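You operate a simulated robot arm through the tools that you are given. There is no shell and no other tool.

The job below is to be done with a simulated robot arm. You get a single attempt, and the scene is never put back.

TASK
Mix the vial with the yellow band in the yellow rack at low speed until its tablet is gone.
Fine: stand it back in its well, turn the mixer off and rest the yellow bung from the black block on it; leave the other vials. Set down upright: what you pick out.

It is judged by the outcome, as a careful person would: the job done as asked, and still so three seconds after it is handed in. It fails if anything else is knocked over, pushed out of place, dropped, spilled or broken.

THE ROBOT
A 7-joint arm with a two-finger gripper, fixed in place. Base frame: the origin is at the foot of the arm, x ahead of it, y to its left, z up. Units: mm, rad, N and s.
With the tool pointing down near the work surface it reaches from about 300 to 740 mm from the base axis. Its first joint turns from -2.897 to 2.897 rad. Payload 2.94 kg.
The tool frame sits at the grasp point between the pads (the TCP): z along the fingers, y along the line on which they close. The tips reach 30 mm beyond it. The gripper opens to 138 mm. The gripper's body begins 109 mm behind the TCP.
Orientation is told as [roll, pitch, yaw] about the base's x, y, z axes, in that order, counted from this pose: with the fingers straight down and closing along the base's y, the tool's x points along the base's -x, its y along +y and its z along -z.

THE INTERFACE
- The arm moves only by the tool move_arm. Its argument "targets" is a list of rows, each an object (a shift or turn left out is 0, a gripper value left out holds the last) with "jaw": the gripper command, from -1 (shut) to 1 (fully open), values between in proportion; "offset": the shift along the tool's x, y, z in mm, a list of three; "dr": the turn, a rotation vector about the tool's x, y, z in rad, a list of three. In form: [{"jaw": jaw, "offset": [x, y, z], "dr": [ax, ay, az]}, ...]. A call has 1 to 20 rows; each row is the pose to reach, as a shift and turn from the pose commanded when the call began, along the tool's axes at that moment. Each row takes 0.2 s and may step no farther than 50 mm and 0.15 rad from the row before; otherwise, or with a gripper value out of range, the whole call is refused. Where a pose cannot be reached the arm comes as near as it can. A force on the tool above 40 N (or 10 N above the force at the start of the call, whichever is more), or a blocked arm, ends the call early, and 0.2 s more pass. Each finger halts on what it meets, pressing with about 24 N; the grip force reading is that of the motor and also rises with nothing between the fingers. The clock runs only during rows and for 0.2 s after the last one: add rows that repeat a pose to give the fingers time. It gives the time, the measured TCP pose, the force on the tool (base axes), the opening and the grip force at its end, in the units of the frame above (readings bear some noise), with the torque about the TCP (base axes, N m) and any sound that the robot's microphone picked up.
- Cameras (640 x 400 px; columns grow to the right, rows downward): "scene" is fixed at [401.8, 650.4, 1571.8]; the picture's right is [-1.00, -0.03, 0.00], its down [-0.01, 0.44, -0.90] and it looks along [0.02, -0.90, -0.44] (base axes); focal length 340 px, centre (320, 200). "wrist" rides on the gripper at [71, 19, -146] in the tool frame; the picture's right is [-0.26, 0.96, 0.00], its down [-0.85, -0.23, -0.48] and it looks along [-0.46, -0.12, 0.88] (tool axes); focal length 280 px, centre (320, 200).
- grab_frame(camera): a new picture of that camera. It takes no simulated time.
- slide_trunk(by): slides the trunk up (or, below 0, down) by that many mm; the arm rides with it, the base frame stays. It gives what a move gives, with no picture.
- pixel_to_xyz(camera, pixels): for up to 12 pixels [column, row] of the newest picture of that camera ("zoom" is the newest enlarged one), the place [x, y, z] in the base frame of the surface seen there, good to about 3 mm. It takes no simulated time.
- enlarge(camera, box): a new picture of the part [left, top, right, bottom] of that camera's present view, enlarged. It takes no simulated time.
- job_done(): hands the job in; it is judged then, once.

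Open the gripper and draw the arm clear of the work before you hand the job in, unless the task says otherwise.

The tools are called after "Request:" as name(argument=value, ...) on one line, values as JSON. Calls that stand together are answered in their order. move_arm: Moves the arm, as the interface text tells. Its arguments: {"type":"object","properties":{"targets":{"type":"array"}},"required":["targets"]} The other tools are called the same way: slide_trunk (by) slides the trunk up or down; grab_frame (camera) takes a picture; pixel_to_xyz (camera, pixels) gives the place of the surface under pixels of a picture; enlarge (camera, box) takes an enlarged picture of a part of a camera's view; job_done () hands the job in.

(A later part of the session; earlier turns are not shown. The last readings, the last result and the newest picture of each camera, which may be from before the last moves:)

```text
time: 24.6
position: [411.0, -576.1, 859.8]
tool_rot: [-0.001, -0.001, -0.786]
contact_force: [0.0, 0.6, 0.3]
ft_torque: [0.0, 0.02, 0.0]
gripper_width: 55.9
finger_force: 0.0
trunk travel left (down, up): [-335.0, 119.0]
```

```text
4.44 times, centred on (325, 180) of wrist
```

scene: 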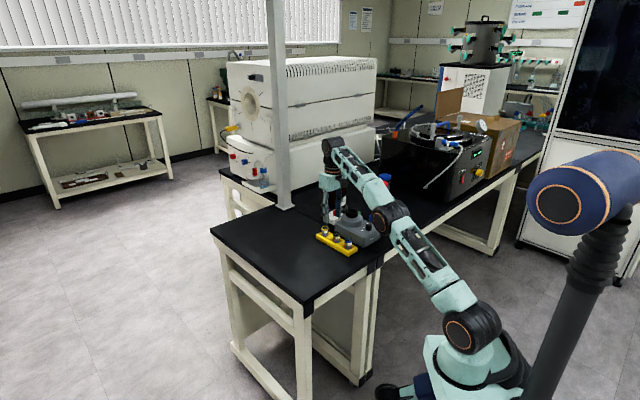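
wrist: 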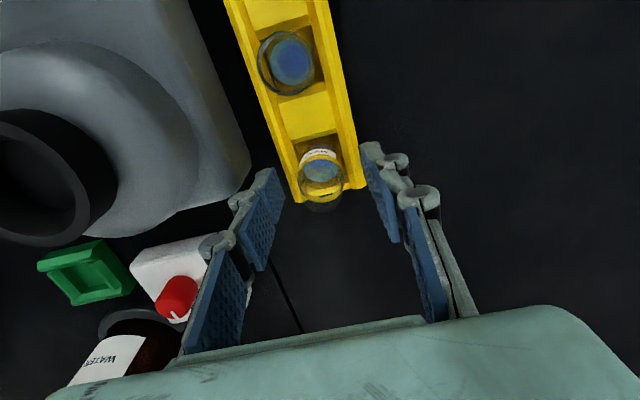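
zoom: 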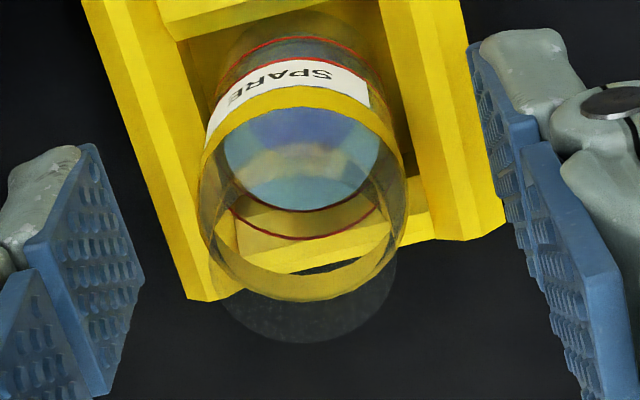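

The band's ellipse centre (302,195) matches the tool axis within about 1–2 mm. I close gently onto the vial.

Request:
move_arm(targets=[{"jaw": -0.45}, {"jaw": -0.55}, {"jaw": -0.65}, {"jaw": -0.8}, {"jaw": -0.8}])

Request:
enlarge(camera="wrist", box=[260, 135, 390, 225])

```text
time: 25.8
position: [411.0, -576.1, 859.6]
tool_rot: [0.0, -0.001, -0.785]
contact_force: [-0.4, -0.4, 0.3]
ft_torque: [-0.01, 0.0, 0.02]
gripper_width: 26.4
finger_force: 24.0
trunk travel left (down, up): [-335.0, 119.0]
```

```text
4.44 times, centred on (325, 180) of wrist
```

zoom: 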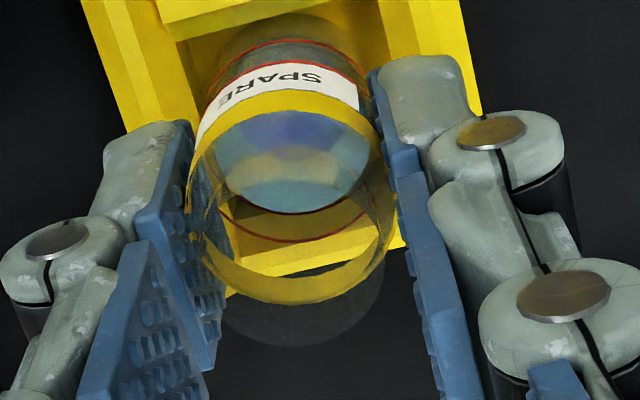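

The grip holds at 26.4 mm with 24 N. I lift the vial straight up slowly, first 15 mm, then on to 60 mm.

Request:
move_arm(targets=[{"jaw": -0.8, "offset": [0, 0, -4]}, {"jaw": -0.8, "offset": [0, 0, -10]}, {"jaw": -0.8, "offset": [0, 0, -20]}, {"jaw": -0.8, "offset": [0, 0, -35]}, {"jaw": -0.8, "offset": [0, 0, -50]}, {"jaw": -0.8, "offset": [0, 0, -60]}, {"jaw": -0.8, "offset": [0, 0, -60]}])

Request:
grab_frame(camera="wrist")

Request:
enlarge(camera="scene", box=[300, 195, 350, 245])

```text
time: 27.4
position: [410.8, -577.0, 919.7]
tool_rot: [0.001, 0.001, -0.785]
contact_force: [1.1, -0.7, -1.1]
ft_torque: [0.0, 0.02, -0.01]
gripper_width: 26.6
finger_force: 24.0
trunk travel left (down, up): [-335.0, 119.0]
```

```text
taken
```

wrist: 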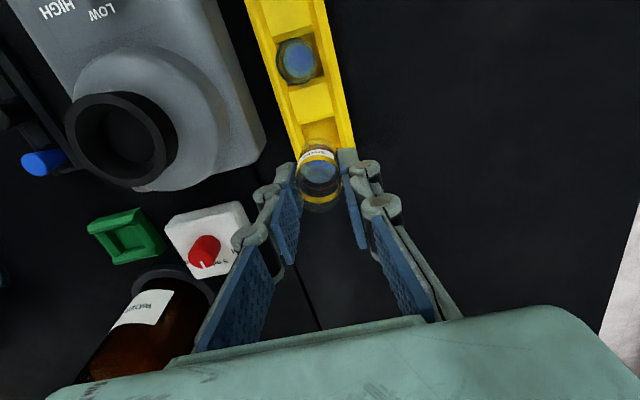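

```text
8.00 times, centred on (325, 220) of scene
```

zoom: 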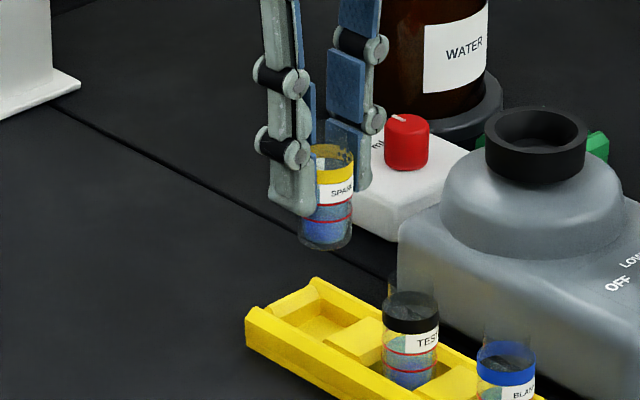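

The vial hangs upright in the fingers. I zoom in to look at its contents and the tablet before moving to the mixer.

Request:
enlarge(camera="scene", box=[315, 208, 335, 230])

Request:
enlarge(camera="wrist", box=[290, 135, 350, 215])

Request:
enlarge(camera="wrist", box=[60, 60, 210, 200])

Request:
pixel_to_xyz(camera="zoom", pixels=[[262, 235], [262, 220], [262, 250], [130, 225], [150, 225], [370, 225], [395, 225], [262, 110], [262, 130], [262, 330], [262, 360], [215, 220]])

```text
16.00 times, centred on (325, 219) of scene
```

zoom: 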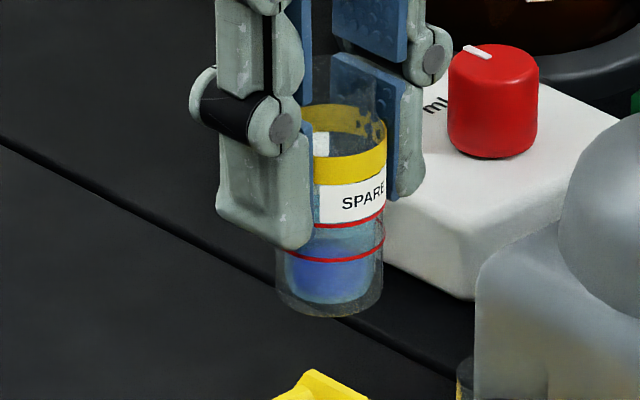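

```text
5.00 times, centred on (320, 175) of wrist
```

zoom: 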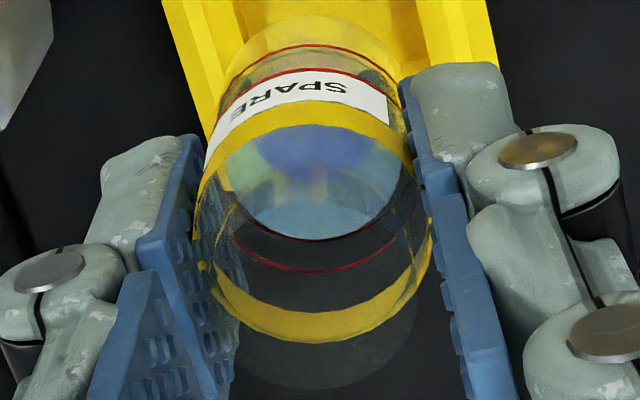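

```text
2.86 times, centred on (135, 130) of wrist
```

zoom: 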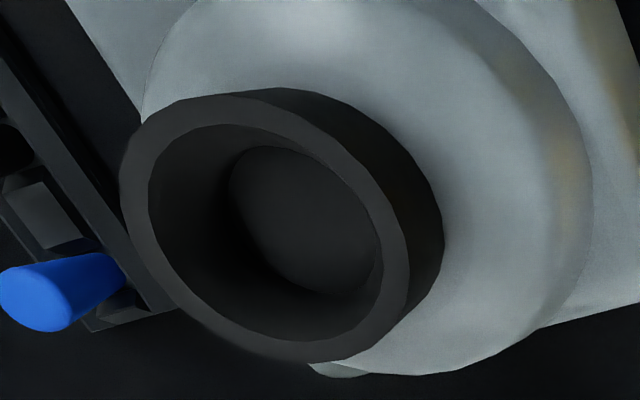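

```text
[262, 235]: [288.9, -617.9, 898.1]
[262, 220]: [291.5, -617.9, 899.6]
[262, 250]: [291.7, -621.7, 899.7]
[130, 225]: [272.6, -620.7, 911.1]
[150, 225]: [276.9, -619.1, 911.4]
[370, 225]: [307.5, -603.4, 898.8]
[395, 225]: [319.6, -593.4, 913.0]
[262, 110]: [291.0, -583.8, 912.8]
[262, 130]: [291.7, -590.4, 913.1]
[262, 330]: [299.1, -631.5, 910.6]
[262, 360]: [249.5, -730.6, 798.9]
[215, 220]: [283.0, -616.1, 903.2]
```

The cup's rim centre comes to about (298.3,-609), rim z 912, floor z ~899; the vial is centred in the grip. I lift another 70 mm and then carry it slowly above the cup.

Request:
move_arm(targets=[{"jaw": -0.8, "offset": [0, 0, -15]}, {"jaw": -0.8, "offset": [0, 0, -30]}, {"jaw": -0.8, "offset": [0, 0, -50]}, {"jaw": -0.8, "offset": [0, 0, -70]}, {"jaw": -0.8, "offset": [5, -9, -72]}, {"jaw": -0.8, "offset": [14, -25, -72]}, {"jaw": -0.8, "offset": [25, -45, -72]}, {"jaw": -0.8, "offset": [36, -65, -72]}, {"jaw": -0.8, "offset": [47, -84, -72]}, {"jaw": -0.8, "offset": [54, -97, -72]}, {"jaw": -0.8, "offset": [56.9, -102.2, -72]}, {"jaw": -0.8, "offset": [56.9, -102.2, -72]}, {"jaw": -0.8, "offset": [56.9, -102.2, -72]}])

Request:
grab_frame(camera="wrist")

Request:
enlarge(camera="scene", box=[325, 180, 375, 230])

```text
time: 30.1
position: [298.7, -606.8, 992.4]
tool_rot: [-0.001, 0.0, -0.785]
contact_force: [0.6, 0.6, 0.6]
ft_torque: [0.02, 0.02, -0.01]
gripper_width: 26.4
finger_force: 24.3
trunk travel left (down, up): [-335.0, 119.0]
```

```text
taken
```

wrist: 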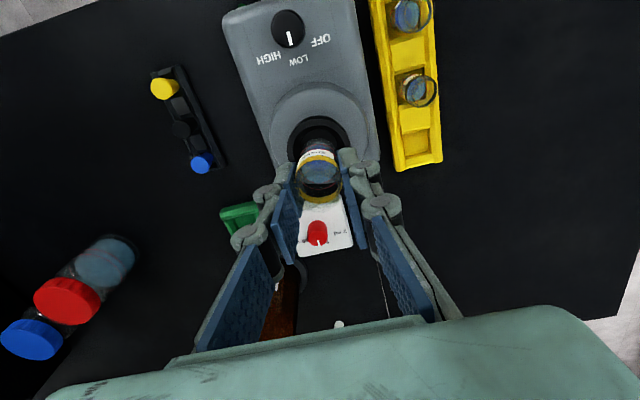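

```text
8.00 times, centred on (350, 205) of scene
```

zoom: 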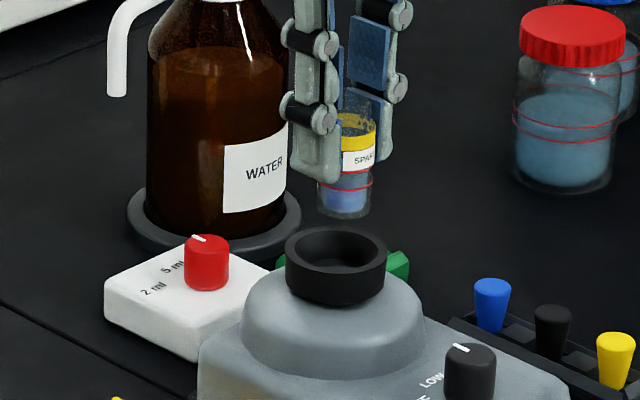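

The vial is over the cup; the tool axis at rim height (z 912) should project to about (320,148). I enlarge to compare with the cup rim ellipse.

Request:
enlarge(camera="wrist", box=[260, 90, 380, 215])

Request:
pixel_to_xyz(camera="zoom", pixels=[[222, 130], [408, 140], [316, 92], [232, 130], [395, 130], [290, 110], [340, 110]])

```text
3.20 times, centred on (320, 152) of wrist
```

zoom: 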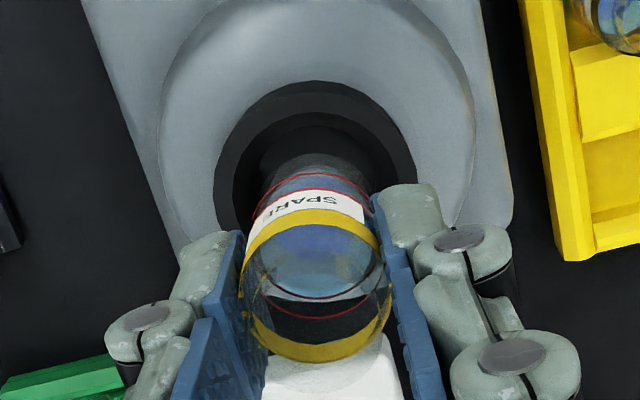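

```text
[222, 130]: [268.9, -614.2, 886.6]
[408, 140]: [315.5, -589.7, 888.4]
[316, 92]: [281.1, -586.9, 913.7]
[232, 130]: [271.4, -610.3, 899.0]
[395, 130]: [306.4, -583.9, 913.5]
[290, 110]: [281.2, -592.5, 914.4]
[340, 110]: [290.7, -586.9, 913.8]
```

The cup centre and vial axis agree within about 1 mm in this view. I lower 28 mm, then will feel for the cup floor in small steps.

Request:
move_arm(targets=[{"jaw": -0.8, "offset": [0.5, 0, 8]}, {"jaw": -0.8, "offset": [0.5, 0, 16]}, {"jaw": -0.8, "offset": [0.5, 0, 23]}, {"jaw": -0.8, "offset": [0.5, 0, 28]}, {"jaw": -0.8, "offset": [0.5, 0, 28]}])

Request:
enlarge(camera="scene", box=[330, 195, 370, 230])

```text
time: 31.4
position: [299.6, -606.3, 965.8]
tool_rot: [-0.001, 0.001, -0.785]
contact_force: [0.2, 0.0, -1.0]
ft_torque: [0.0, 0.0, 0.02]
gripper_width: 26.3
finger_force: 24.2
trunk travel left (down, up): [-335.0, 119.0]
```

```text
11.43 times, centred on (350, 212) of scene
```

zoom: 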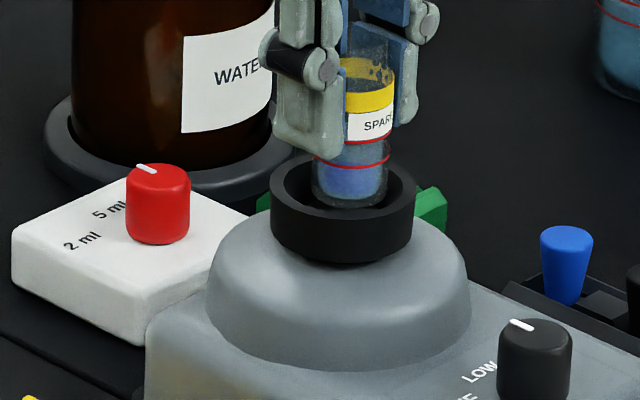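

The vial's bottom is inside the cup rim, slightly towards -x (vial centre zoom x 350 vs cup 343). I shift +1.5 mm in x and lower in small steps watching the vertical force.

Request:
move_arm(targets=[{"jaw": -0.8, "offset": [-1, 1, 0]}, {"jaw": -0.8, "offset": [-1, 1, 2]}, {"jaw": -0.8, "offset": [-1, 1, 4]}, {"jaw": -0.8, "offset": [-1, 1, 6]}, {"jaw": -0.8, "offset": [-1, 1, 6]}])

```text
time: 32.5
position: [299.5, -606.9, 957.5]
tool_rot: [0.001, 0.0, -0.786]
contact_force: [0.1, -1.1, 1.6]
ft_torque: [-0.06, 0.03, 0.01]
gripper_width: 26.6
finger_force: 23.7
trunk travel left (down, up): [-335.0, 119.0]
```

No clear contact yet (1.6 N). I go down 1 mm at a time.

Request:
move_arm(targets=[{"jaw": -0.8, "offset": [0, 0, 1]}, {"jaw": -0.8, "offset": [0, 0, 2]}, {"jaw": -0.8, "offset": [0, 0, 2]}])

Request:
enlarge(camera="scene", box=[330, 195, 370, 230])

```text
time: 33.4
position: [300.2, -607.5, 955.8]
tool_rot: [0.0, 0.0, -0.785]
contact_force: [-1.2, -3.2, 1.8]
ft_torque: [-0.12, 0.01, -0.01]
gripper_width: 26.6
finger_force: 23.8
trunk travel left (down, up): [-335.0, 119.0]
```

```text
11.43 times, centred on (350, 212) of scene
```

zoom: 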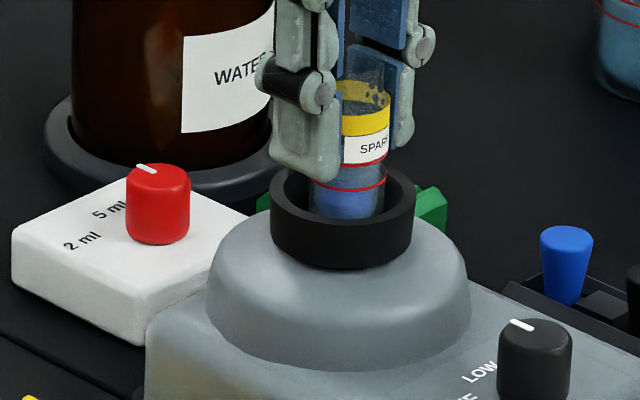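

There is a side force of about -3 N in y, so the vial touches the cup's cone on its +y side; the cup centre is a bit toward -y. I shift 2 mm toward -y and press down 1 mm more.

Request:
move_arm(targets=[{"jaw": -0.8, "offset": [-0.7, -0.7, 0]}, {"jaw": -0.8, "offset": [-1.4, -1.4, 0]}, {"jaw": -0.8, "offset": [-1.4, -1.4, 1]}, {"jaw": -0.8, "offset": [-1.4, -1.4, 1]}])

```text
time: 34.4
position: [299.8, -608.5, 955.0]
tool_rot: [-0.001, 0.0, -0.785]
contact_force: [-0.2, 0.3, 0.5]
ft_torque: [-0.01, 0.02, 0.01]
gripper_width: 26.9
finger_force: 24.4
trunk travel left (down, up): [-335.0, 119.0]
```

The side force vanished. I continue down in 1 mm steps until the vertical force rises.

Request:
move_arm(targets=[{"jaw": -0.8, "offset": [0, 0, 1]}, {"jaw": -0.8, "offset": [0, 0, 2]}, {"jaw": -0.8, "offset": [0, 0, 2]}])

```text
time: 35.1
position: [300.3, -608.5, 953.5]
tool_rot: [0.0, 0.0, -0.784]
contact_force: [0.1, -2.9, 1.2]
ft_torque: [-0.06, 0.04, 0.03]
gripper_width: 26.7
finger_force: 23.8
trunk travel left (down, up): [-335.0, 119.0]
```

Again a -y side force (-2.9 N), so I shift another 1.5 mm toward -y and go down 1 mm.

Request:
move_arm(targets=[{"jaw": -0.8, "offset": [-1.1, -1.1, 0]}, {"jaw": -0.8, "offset": [-1.1, -1.1, 0]}, {"jaw": -0.8, "offset": [-1.1, -1.1, 1]}, {"jaw": -0.8, "offset": [-1.1, -1.1, 2]}, {"jaw": -0.8, "offset": [-1.1, -1.1, 2]}])

Request:
enlarge(camera="scene", box=[330, 195, 370, 230])

Request:
enlarge(camera="wrist", box=[260, 90, 380, 215])

```text
time: 36.4
position: [300.1, -609.0, 951.3]
tool_rot: [-0.001, 0.001, -0.784]
contact_force: [-0.3, -1.3, 1.1]
ft_torque: [-0.04, -0.01, 0.0]
gripper_width: 26.5
finger_force: 24.3
trunk travel left (down, up): [-335.0, 119.0]
```

```text
11.43 times, centred on (350, 212) of scene
```

zoom: 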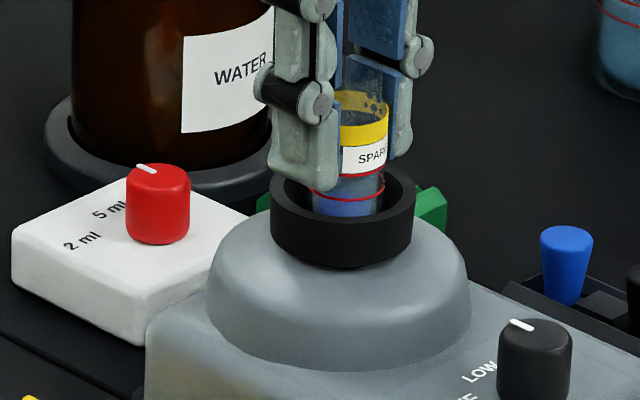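

```text
3.20 times, centred on (320, 152) of wrist
```

zoom: 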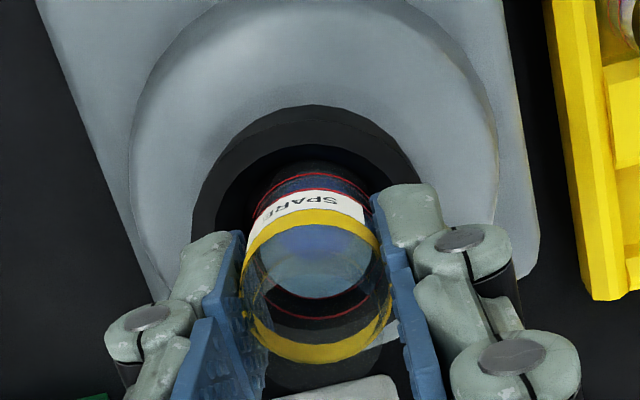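

The alignment now looks right (vial ≈ (299,-609), cup ≈ (298.5,-609)), with only about 1 N of load. I keep lowering by 1 mm steps.

Request:
move_arm(targets=[{"jaw": -0.8, "offset": [0, 0, 1]}, {"jaw": -0.8, "offset": [0, 0, 2]}, {"jaw": -0.8, "offset": [0, 0, 2]}, {"jaw": -0.8, "offset": [0, 0, 2]}])

```text
time: 37.4
position: [299.8, -608.9, 948.2]
tool_rot: [-0.001, 0.002, -0.785]
contact_force: [-1.9, -1.6, 2.4]
ft_torque: [-0.08, 0.08, -0.01]
gripper_width: 26.7
finger_force: 23.9
trunk travel left (down, up): [-335.0, 119.0]
```

Force is still small (2.4 N) at z=948. I look closely at the vial in the cup to see how deep it sits.

Request:
enlarge(camera="scene", box=[336, 198, 364, 222])

Request:
grab_frame(camera="wrist")

```text
16.00 times, centred on (350, 210) of scene
```

zoom: 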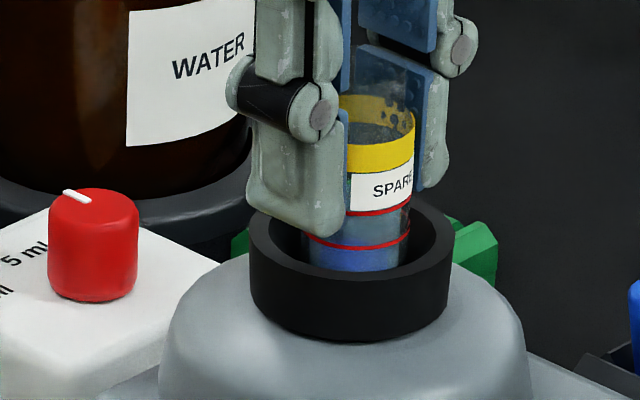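

```text
taken
```

wrist: 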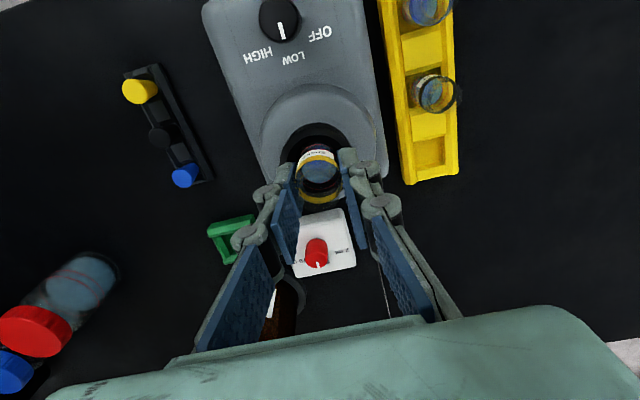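

The cup's rim has gone down by about 1 px (~5 mm) compared with before, so it seems spring-loaded. I press a little further, 1 mm at a time, listening for the mixer.

Request:
move_arm(targets=[{"jaw": -0.8, "offset": [0, 0, 0.7]}, {"jaw": -0.8, "offset": [0, 0, 1.5]}, {"jaw": -0.8, "offset": [0, 0, 1.5]}, {"jaw": -0.8, "offset": [0, 0, 1.5]}])

Request:
enlarge(camera="scene", box=[336, 198, 364, 222])

```text
time: 38.4
position: [299.6, -609.1, 947.5]
tool_rot: [0.001, 0.0, -0.785]
contact_force: [-2.8, -0.4, 2.9]
ft_torque: [0.07, 0.14, 0.03]
gripper_width: 26.8
finger_force: 24.4
trunk travel left (down, up): [-335.0, 119.0]
```

```text
16.00 times, centred on (350, 210) of scene
```

zoom: 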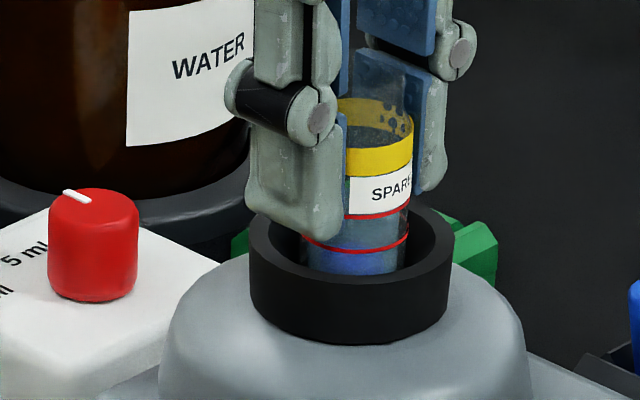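

The cup yields further under a ~3 N load, without sound yet. I press 3 mm more in small steps.

Request:
move_arm(targets=[{"jaw": -0.8, "offset": [0, 0, 0.8]}, {"jaw": -0.8, "offset": [0, 0, 1.6]}, {"jaw": -0.8, "offset": [0, 0, 2.4]}, {"jaw": -0.8, "offset": [0, 0, 3]}, {"jaw": -0.8, "offset": [0, 0, 3]}, {"jaw": -0.8, "offset": [0, 0, 3]}])

Request:
enlarge(camera="scene", box=[336, 198, 364, 222])

```text
time: 39.8
position: [300.4, -610.2, 945.5]
tool_rot: [-0.001, -0.004, -0.786]
contact_force: [3.2, -1.0, 7.2]
ft_torque: [-0.03, -0.12, 0.01]
gripper_width: 26.5
finger_force: 24.2
trunk travel left (down, up): [-335.0, 119.0]
```

```text
16.00 times, centred on (350, 210) of scene
```

zoom: 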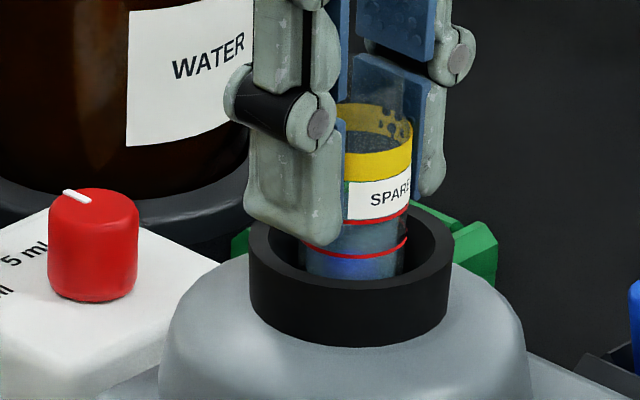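

The side force now changes direction between readings ((-2.8,-0.4) to (3.2,-1.0)), which suggests the cup is orbiting. I look at the vial's contents and the indicator lamp.

Request:
enlarge(camera="scene", box=[342, 202, 358, 216])

Request:
enlarge(camera="wrist", box=[290, 135, 350, 205])

Request:
enlarge(camera="scene", box=[360, 220, 384, 240])

```text
16.00 times, centred on (350, 209) of scene
```

zoom: 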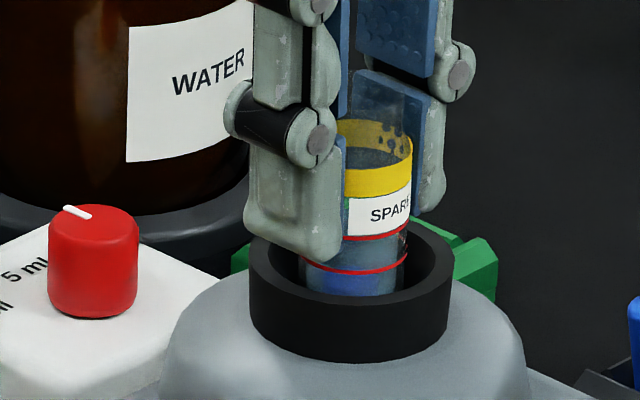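

```text
5.71 times, centred on (320, 170) of wrist
```

zoom: 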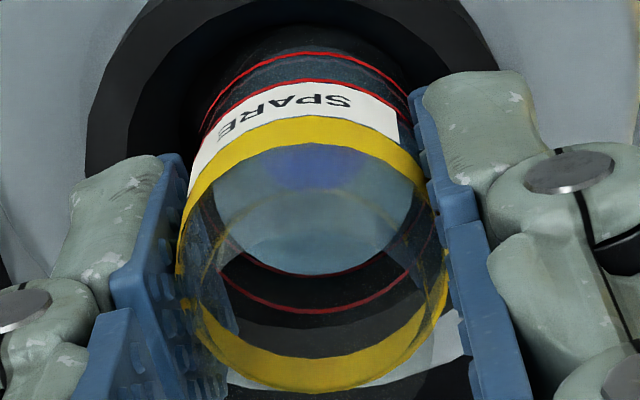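

```text
16.00 times, centred on (372, 230) of scene
```

zoom: 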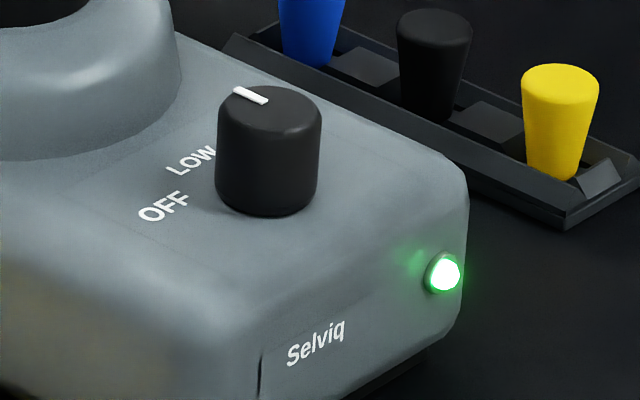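

The lamp is lit now — the mixer runs at LOW with the vial pressed in, and the blue tablet (wrist zoom (315,165)) has begun to shrink. I hold this position.

Request:
move_arm(targets=[{"jaw": -0.8}, {"jaw": -0.8}, {"jaw": -0.8}, {"jaw": -0.8}, {"jaw": -0.8}, {"jaw": -0.8}, {"jaw": -0.8}, {"jaw": -0.8}, {"jaw": -0.8}, {"jaw": -0.8}])

Request:
enlarge(camera="wrist", box=[290, 135, 350, 205])

Request:
enlarge(camera="scene", box=[342, 202, 358, 216])

```text
time: 42.0
position: [300.0, -610.2, 946.2]
tool_rot: [0.0, 0.0, -0.786]
contact_force: [2.4, -1.6, 9.2]
ft_torque: [-0.09, -0.06, -0.01]
gripper_width: 26.5
finger_force: 24.6
trunk travel left (down, up): [-335.0, 119.0]
```

```text
5.71 times, centred on (320, 170) of wrist
```

zoom: 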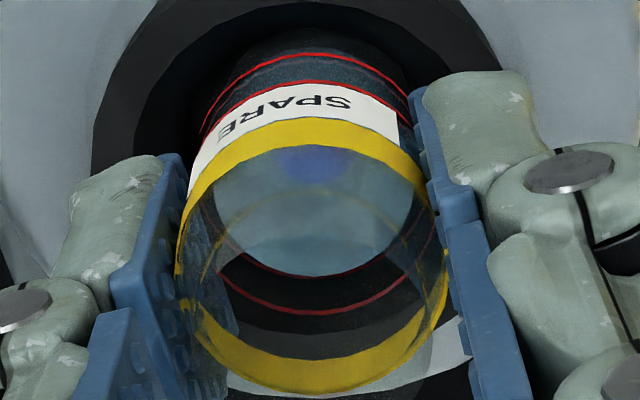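

```text
16.00 times, centred on (350, 209) of scene
```

zoom: 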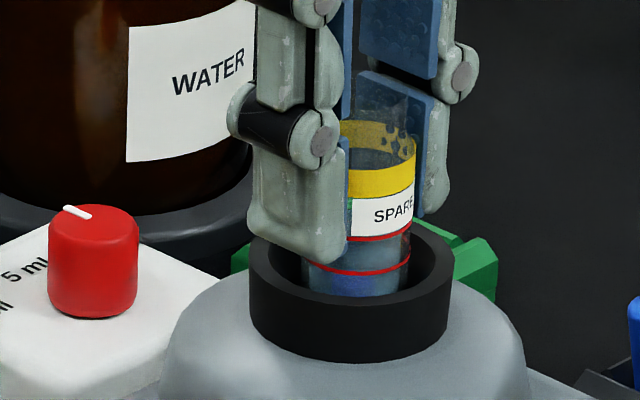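

The dark-blue tablet spot is smaller (wrist zoom (310,160)) and the grip is steady. I keep holding for about 4 s more.

Request:
move_arm(targets=[{"jaw": -0.8}, {"jaw": -0.8}, {"jaw": -0.8}, {"jaw": -0.8}, {"jaw": -0.8}, {"jaw": -0.8}, {"jaw": -0.8}, {"jaw": -0.8}, {"jaw": -0.8}, {"jaw": -0.8}, {"jaw": -0.8}, {"jaw": -0.8}, {"jaw": -0.8}, {"jaw": -0.8}, {"jaw": -0.8}])

Request:
enlarge(camera="wrist", box=[290, 135, 350, 205])

Request:
enlarge(camera="scene", box=[342, 202, 358, 216])

```text
time: 45.1
position: [299.7, -609.6, 945.5]
tool_rot: [-0.001, -0.003, -0.785]
contact_force: [0.7, -0.7, 7.2]
ft_torque: [-0.06, 0.01, -0.01]
gripper_width: 26.7
finger_force: 24.1
trunk travel left (down, up): [-335.0, 119.0]
```

```text
5.71 times, centred on (320, 170) of wrist
```

zoom: 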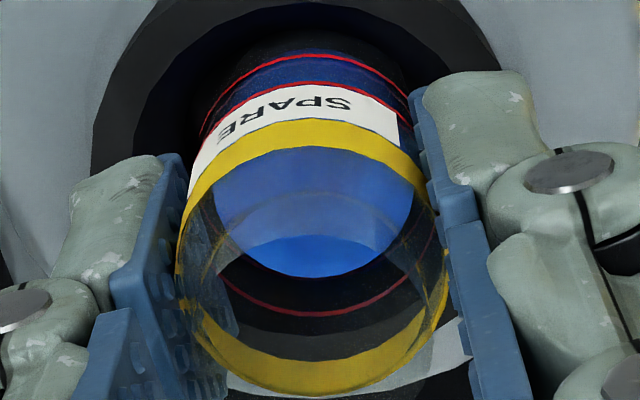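

```text
16.00 times, centred on (350, 209) of scene
```

zoom: 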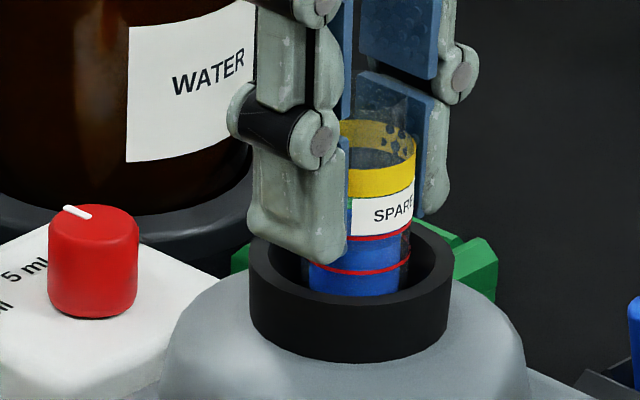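

The liquid is now an even blue with no tablet to be seen. I lift the vial straight out of the cup, gently at first, to z≈992.

Request:
move_arm(targets=[{"jaw": -0.8, "offset": [0, 0, -3]}, {"jaw": -0.8, "offset": [0, 0, -8]}, {"jaw": -0.8, "offset": [0, 0, -16]}, {"jaw": -0.8, "offset": [0, 0, -28]}, {"jaw": -0.8, "offset": [0, 0, -40]}, {"jaw": -0.8, "offset": [0, 0, -48]}, {"jaw": -0.8, "offset": [0, 0, -48]}])

Request:
enlarge(camera="wrist", box=[290, 135, 350, 205])

Request:
enlarge(camera="scene", box=[338, 188, 362, 210])

```text
time: 46.8
position: [299.5, -611.1, 991.9]
tool_rot: [0.001, 0.001, -0.784]
contact_force: [0.2, -0.4, 0.7]
ft_torque: [0.03, -0.03, -0.04]
gripper_width: 26.8
finger_force: 24.0
trunk travel left (down, up): [-335.0, 119.0]
```

```text
5.71 times, centred on (320, 170) of wrist
```

zoom: 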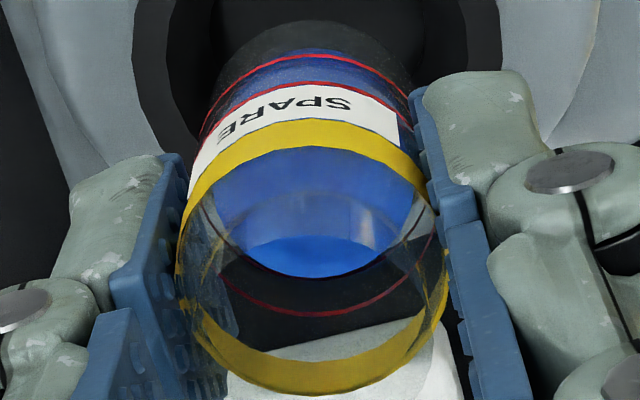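

```text
16.00 times, centred on (350, 199) of scene
```

zoom: 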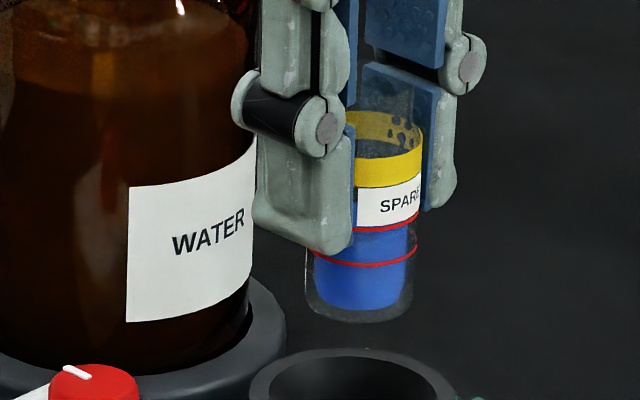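

The vial is intact, liquid uniformly blue with no tablet. I carry it back by the exact reverse of the earlier shift, to above its well, and lower to about z=900.

Request:
move_arm(targets=[{"jaw": -0.8, "offset": [-3, 6, 0]}, {"jaw": -0.8, "offset": [-11, 21, 0]}, {"jaw": -0.8, "offset": [-21, 40, 0]}, {"jaw": -0.8, "offset": [-31, 60, 0]}, {"jaw": -0.8, "offset": [-41, 79, 0]}, {"jaw": -0.8, "offset": [-50, 96, 0]}, {"jaw": -0.8, "offset": [-53.9, 103.7, 0]}, {"jaw": -0.8, "offset": [-53.9, 103.7, 15]}, {"jaw": -0.8, "offset": [-53.9, 103.7, 35]}, {"jaw": -0.8, "offset": [-53.9, 103.7, 55]}, {"jaw": -0.8, "offset": [-53.9, 103.7, 75]}, {"jaw": -0.8, "offset": [-53.9, 103.7, 90]}, {"jaw": -0.8, "offset": [-53.9, 103.7, 90]}])

Request:
grab_frame(camera="wrist")

Request:
enlarge(camera="scene", box=[300, 200, 350, 250])

```text
time: 49.5
position: [412.6, -573.7, 900.3]
tool_rot: [0.0, 0.0, -0.785]
contact_force: [-0.3, -0.7, -0.4]
ft_torque: [0.0, 0.01, -0.02]
gripper_width: 26.4
finger_force: 24.2
trunk travel left (down, up): [-335.0, 119.0]
```

```text
taken
```

wrist: 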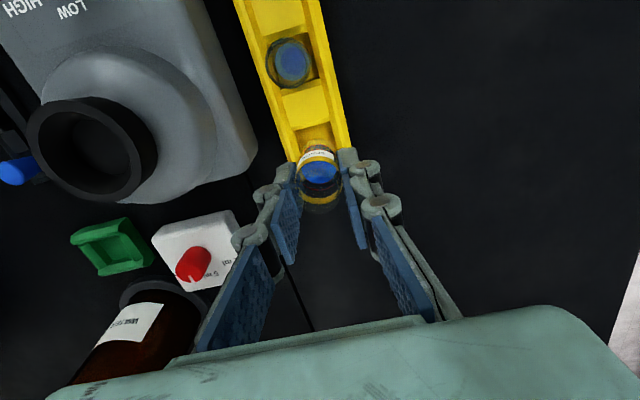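

```text
8.00 times, centred on (325, 225) of scene
```

zoom: 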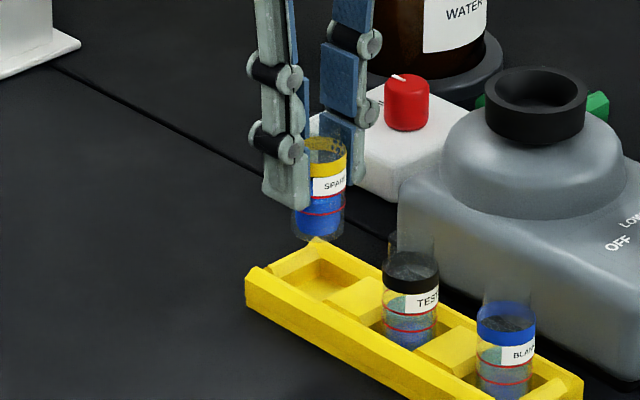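

The pose reads (412.6,-573.7), about 2–3 mm off from where the vial was picked ((411,-576.3)). I enlarge to check alignment with the well.

Request:
enlarge(camera="wrist", box=[260, 100, 380, 210])

Request:
enlarge(camera="scene", box=[310, 210, 340, 240])

```text
3.64 times, centred on (320, 155) of wrist
```

zoom: 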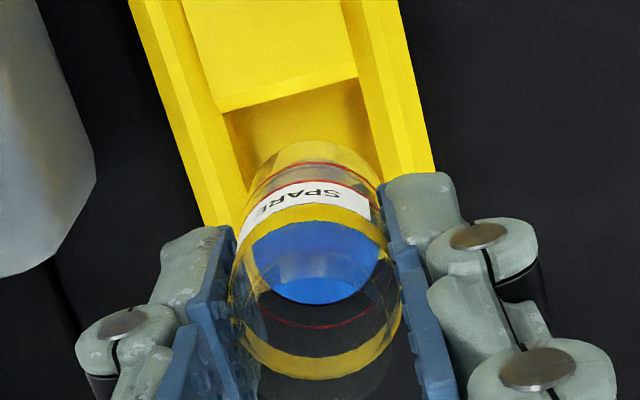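

```text
13.33 times, centred on (325, 225) of scene
```

zoom: 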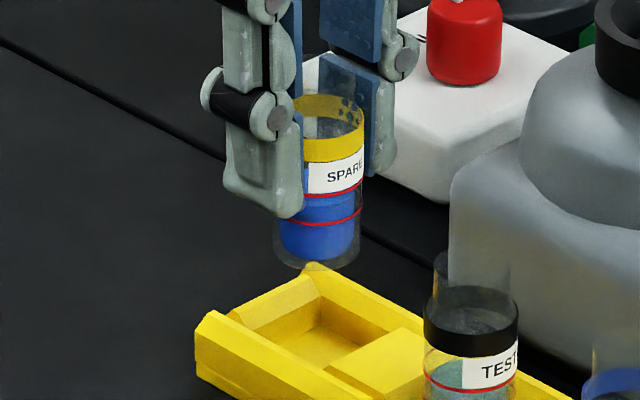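

The empty well is visible in the scene zoom around (320,335). I measure its floor and edges to find its centre.

Request:
pixel_to_xyz(camera="zoom", pixels=[[322, 345], [310, 350], [318, 330], [312, 268], [232, 318], [335, 368], [405, 332], [320, 295], [260, 330], [375, 345], [350, 320], [290, 340]])

Request:
pixel_to_xyz(camera="wrist", pixels=[[322, 132], [322, 127], [312, 130], [345, 130], [335, 128], [305, 135], [318, 118], [352, 125]])

```text
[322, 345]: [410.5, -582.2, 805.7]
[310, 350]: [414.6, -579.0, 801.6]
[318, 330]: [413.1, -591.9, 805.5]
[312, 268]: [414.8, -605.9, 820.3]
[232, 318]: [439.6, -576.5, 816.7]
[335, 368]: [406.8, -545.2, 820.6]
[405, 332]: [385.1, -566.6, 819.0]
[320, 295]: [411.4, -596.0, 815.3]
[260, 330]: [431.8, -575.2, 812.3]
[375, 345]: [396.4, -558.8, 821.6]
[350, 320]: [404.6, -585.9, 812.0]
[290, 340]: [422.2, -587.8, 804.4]
```

```text
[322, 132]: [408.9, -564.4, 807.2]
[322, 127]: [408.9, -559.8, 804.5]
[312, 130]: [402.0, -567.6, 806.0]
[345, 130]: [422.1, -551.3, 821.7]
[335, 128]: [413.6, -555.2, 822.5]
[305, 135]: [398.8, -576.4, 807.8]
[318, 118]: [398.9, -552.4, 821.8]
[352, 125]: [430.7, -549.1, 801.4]
```

The well floor is at z≈805 and centred near u≈698, v≈-116 in rack axes, so the vial is about 3 mm off toward +v (tool +y). I correct by tool y -2.8, x -0.6, and lower to about z=877, still just above the rack top with the vial's base.

Request:
move_arm(targets=[{"jaw": -0.8, "offset": [-0.6, -2.8, 0]}, {"jaw": -0.8, "offset": [-0.6, -2.8, 8]}, {"jaw": -0.8, "offset": [-0.6, -2.8, 17]}, {"jaw": -0.8, "offset": [-0.6, -2.8, 17]}, {"jaw": -0.8, "offset": [-0.6, -2.8, 17]}])

Request:
enlarge(camera="wrist", box=[260, 100, 380, 210])

Request:
enlarge(camera="scene", box=[310, 210, 340, 240])

```text
time: 50.8
position: [409.7, -575.1, 884.7]
tool_rot: [0.002, -0.002, -0.786]
contact_force: [0.0, 0.1, 0.2]
ft_torque: [-0.03, 0.01, 0.0]
gripper_width: 26.6
finger_force: 24.3
trunk travel left (down, up): [-335.0, 119.0]
```

```text
3.64 times, centred on (320, 155) of wrist
```

zoom: 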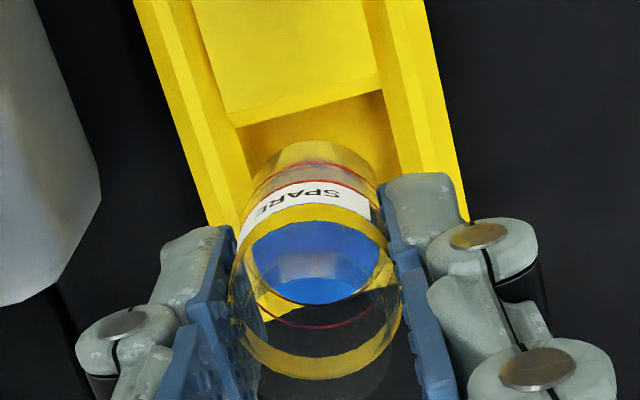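

```text
13.33 times, centred on (325, 225) of scene
```

zoom: 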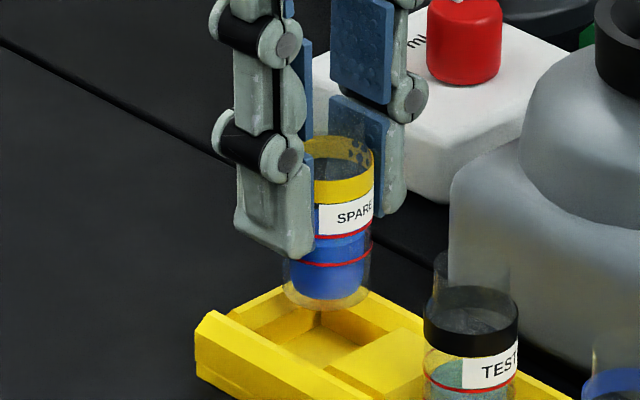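

The vial is now centred between the rack walls (inner edges ~240 and ~400, vial centre ~319 in the wrist zoom). I nudge 1 mm along the rack and lower into the well gently.

Request:
move_arm(targets=[{"jaw": -0.8, "offset": [-1.2, 0.2, 3]}, {"jaw": -0.8, "offset": [-1.2, 0.2, 7]}, {"jaw": -0.8, "offset": [-1.2, 0.2, 11]}, {"jaw": -0.8, "offset": [-1.2, 0.2, 15]}, {"jaw": -0.8, "offset": [-1.2, 0.2, 15]}])

Request:
enlarge(camera="scene", box=[310, 210, 340, 240])

Request:
enlarge(camera="wrist", box=[260, 100, 380, 210])

```text
time: 52.0
position: [411.6, -576.9, 869.1]
tool_rot: [0.002, 0.0, -0.785]
contact_force: [2.5, 2.2, -0.5]
ft_torque: [0.07, -0.13, -0.05]
gripper_width: 26.7
finger_force: 24.5
trunk travel left (down, up): [-335.0, 119.0]
```

```text
13.33 times, centred on (325, 225) of scene
```

zoom: 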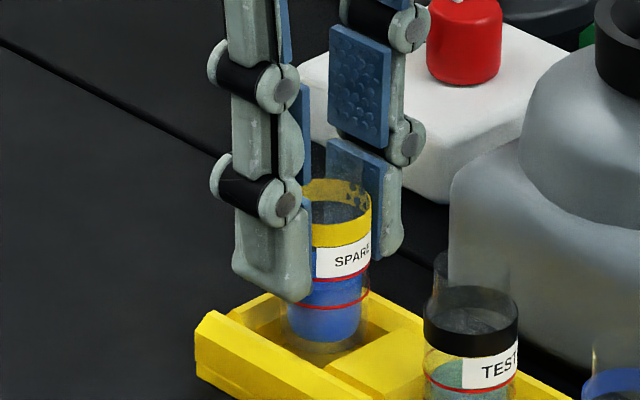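

```text
3.64 times, centred on (320, 155) of wrist
```

zoom: 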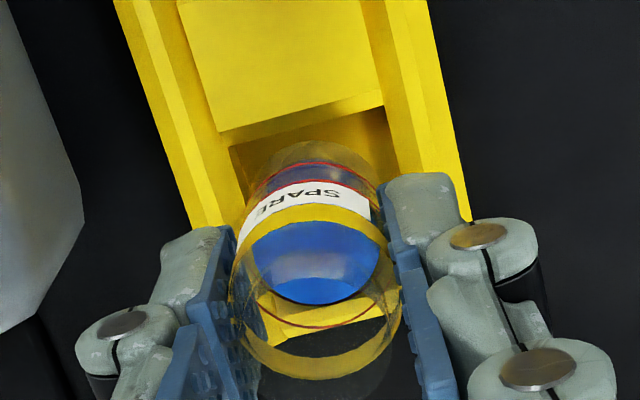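

A ~3.3 N side push along tool +y shows the vial rubs the mixer-side wall of the well. I shift 1.2 mm in tool +y and continue down to near z=863.

Request:
move_arm(targets=[{"jaw": -0.8, "offset": [0, 1.2, 0]}, {"jaw": -0.8, "offset": [0, 1.2, 2]}, {"jaw": -0.8, "offset": [0, 1.2, 4]}, {"jaw": -0.8, "offset": [0, 1.2, 6]}, {"jaw": -0.8, "offset": [0, 1.2, 6]}])

```text
time: 53.1
position: [412.6, -577.2, 864.3]
tool_rot: [-0.001, 0.001, -0.785]
contact_force: [1.6, 2.4, 0.6]
ft_torque: [0.09, -0.09, -0.01]
gripper_width: 26.3
finger_force: 23.9
trunk travel left (down, up): [-335.0, 119.0]
```

Still ~2.8 N along tool +y. I shift another 1.3 mm that way before lowering more.

Request:
move_arm(targets=[{"jaw": -0.8, "offset": [0, 1.3, 0]}, {"jaw": -0.8, "offset": [0, 1.3, 0]}, {"jaw": -0.8, "offset": [0, 1.3, 1.5]}, {"jaw": -0.8, "offset": [0, 1.3, 1.5]}])

```text
time: 54.1
position: [413.4, -576.4, 863.7]
tool_rot: [0.001, 0.0, -0.787]
contact_force: [0.6, 0.2, 0.4]
ft_torque: [0.03, -0.03, 0.06]
gripper_width: 26.8
finger_force: 24.5
trunk travel left (down, up): [-335.0, 119.0]
```

The side force is gone. I continue down 1 mm at a time until the vial's base meets the well floor.

Request:
move_arm(targets=[{"jaw": -0.8, "offset": [0, 0, 1]}, {"jaw": -0.8, "offset": [0, 0, 2]}, {"jaw": -0.8, "offset": [0, 0, 3]}, {"jaw": -0.8, "offset": [0, 0, 3]}])

```text
time: 55.1
position: [411.2, -576.7, 860.7]
tool_rot: [0.0, -0.001, -0.786]
contact_force: [0.4, -0.4, -0.7]
ft_torque: [0.03, -0.05, 0.0]
gripper_width: 26.4
finger_force: 24.1
trunk travel left (down, up): [-335.0, 119.0]
```

Request:
move_arm(targets=[{"jaw": -0.8, "offset": [0, 0, 0.7]}, {"jaw": -0.8, "offset": [0, 0, 1.4]}, {"jaw": -0.8, "offset": [0, 0, 1.4]}])

Request:
enlarge(camera="scene", box=[310, 210, 340, 240])

```text
time: 56.0
position: [411.9, -576.8, 859.0]
tool_rot: [0.001, -0.004, -0.786]
contact_force: [-1.1, 0.2, 8.2]
ft_torque: [0.02, 0.06, -0.02]
gripper_width: 26.6
finger_force: 24.2
trunk travel left (down, up): [-335.0, 119.0]
```

```text
13.33 times, centred on (325, 225) of scene
```

zoom: 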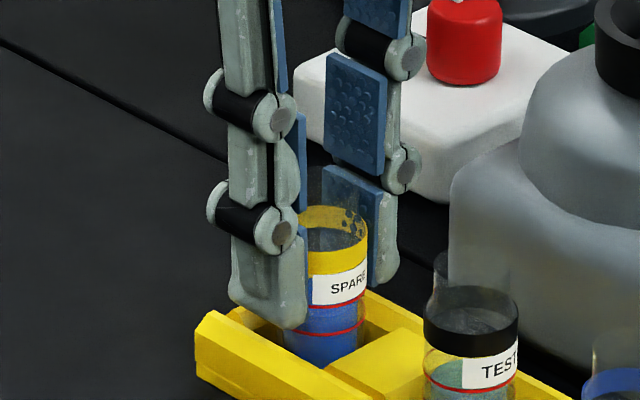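

The base has met the floor (8.2 N at z=859). I ease up 0.7 mm and open the fingers to let the vial stand.

Request:
move_arm(targets=[{"jaw": -0.8, "offset": [0, 0, -0.7]}, {"jaw": -0.6, "offset": [0, 0, -0.7]}, {"jaw": -0.55, "offset": [0, 0, -0.7]}, {"jaw": -0.45, "offset": [0, 0, -0.7]}, {"jaw": -0.3, "offset": [0, 0, -0.7]}, {"jaw": -0.2, "offset": [0, 0, -0.7]}, {"jaw": -0.2, "offset": [0, 0, -0.7]}])

Request:
enlarge(camera="scene", box=[305, 205, 345, 245])

Request:
enlarge(camera="wrist", box=[260, 100, 380, 210])

```text
time: 57.5
position: [411.7, -576.9, 857.4]
tool_rot: [0.001, 0.0, -0.785]
contact_force: [-0.3, -0.4, 0.1]
ft_torque: [0.0, 0.02, 0.0]
gripper_width: 55.1
finger_force: 0.1
trunk travel left (down, up): [-335.0, 119.0]
```

```text
10.00 times, centred on (325, 225) of scene
```

zoom: 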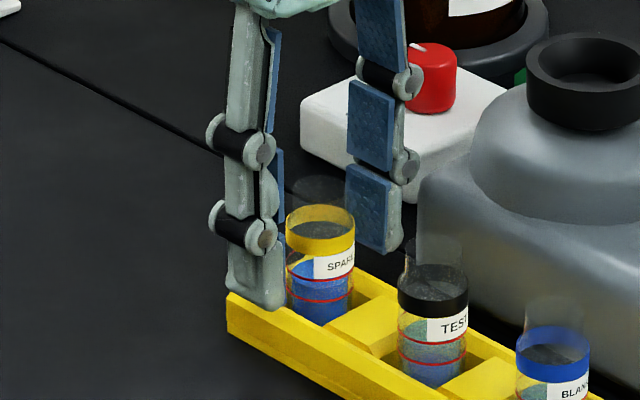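

```text
3.64 times, centred on (320, 155) of wrist
```

zoom: 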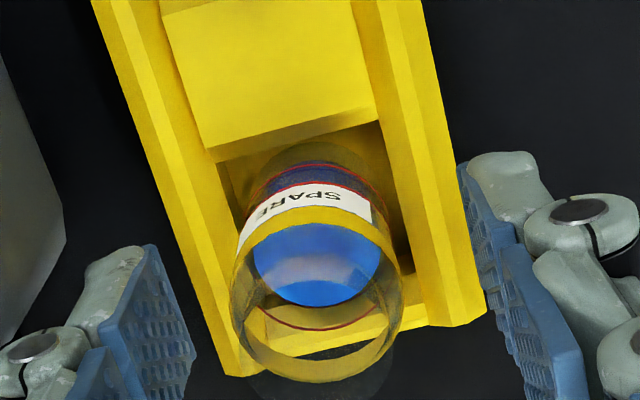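

The vial stands upright in its well with blue liquid. I rise straight up 125 mm, then travel to above the mixer knob, turning to yaw -1.05 to match the knob's LOW grip.

Request:
move_arm(targets=[{"jaw": -0.2, "offset": [0, 0, -10]}, {"jaw": -0.2, "offset": [0, 0, -30]}, {"jaw": -0.2, "offset": [0, 0, -60]}, {"jaw": -0.2, "offset": [0, 0, -95]}, {"jaw": -0.2, "offset": [0, 0, -125]}, {"jaw": -0.3, "offset": [25, -17, -125], "dr": [0, 0, 0.05]}, {"jaw": -0.3, "offset": [58, -40, -125], "dr": [0, 0, 0.11]}, {"jaw": -0.3, "offset": [92, -64, -125], "dr": [0, 0, 0.17]}, {"jaw": -0.3, "offset": [125, -87, -125], "dr": [0, 0, 0.23]}, {"jaw": -0.3, "offset": [150, -104.2, -125], "dr": [0, 0, 0.265]}, {"jaw": -0.3, "offset": [150, -104.2, -125], "dr": [0, 0, 0.265]}, {"jaw": -0.3, "offset": [150, -104.2, -125], "dr": [0, 0, 0.265]}])

Request:
grab_frame(camera="wrist")

Request:
enlarge(camera="scene", box=[300, 195, 390, 255])

```text
time: 60.1
position: [230.3, -541.6, 984.2]
tool_rot: [-0.001, -0.001, -1.049]
contact_force: [0.3, -0.7, 0.3]
ft_torque: [0.04, 0.04, -0.01]
gripper_width: 48.4
finger_force: 0.0
trunk travel left (down, up): [-335.0, 119.0]
```

```text
taken
```

wrist: 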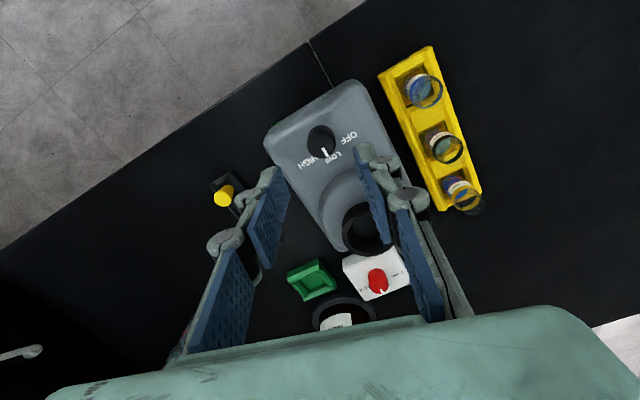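

```text
6.67 times, centred on (345, 225) of scene
```

zoom: 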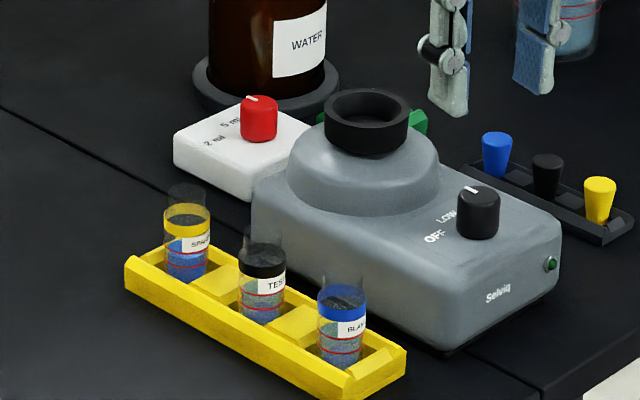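

I'm over the knob at (230.3,-541.6). The tool axis at knob-top height should project to about (320,142); I enlarge to compare.

Request:
enlarge(camera="wrist", box=[270, 105, 370, 180])

Request:
pixel_to_xyz(camera="zoom", pixels=[[326, 208], [276, 208], [376, 208], [326, 160], [326, 256]])

Request:
enlarge(camera="scene", box=[312, 220, 336, 245])

```text
5.33 times, centred on (320, 142) of wrist
```

zoom: 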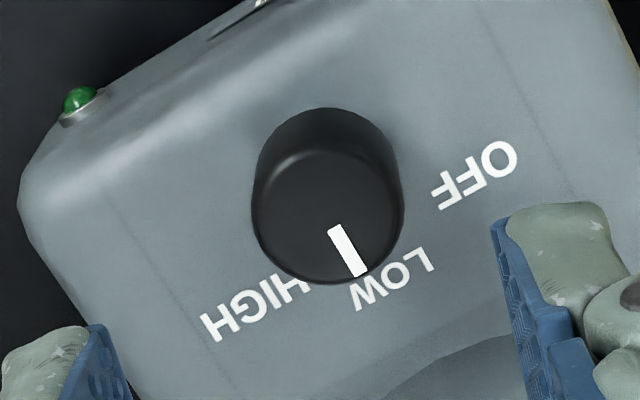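

```text
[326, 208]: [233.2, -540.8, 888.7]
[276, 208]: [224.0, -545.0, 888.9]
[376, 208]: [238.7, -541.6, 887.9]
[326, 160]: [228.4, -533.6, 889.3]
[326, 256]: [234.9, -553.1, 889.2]
```

```text
16.00 times, centred on (324, 232) of scene
```

zoom: 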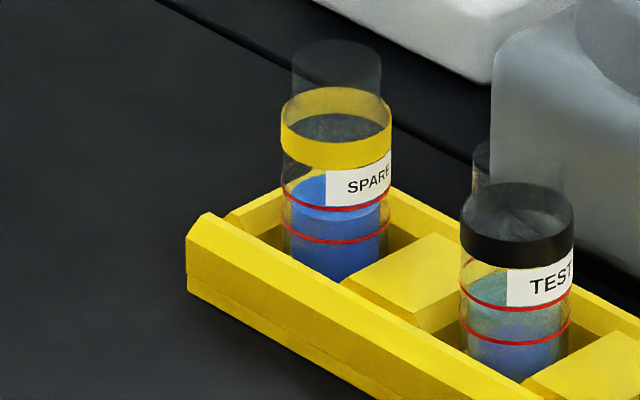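

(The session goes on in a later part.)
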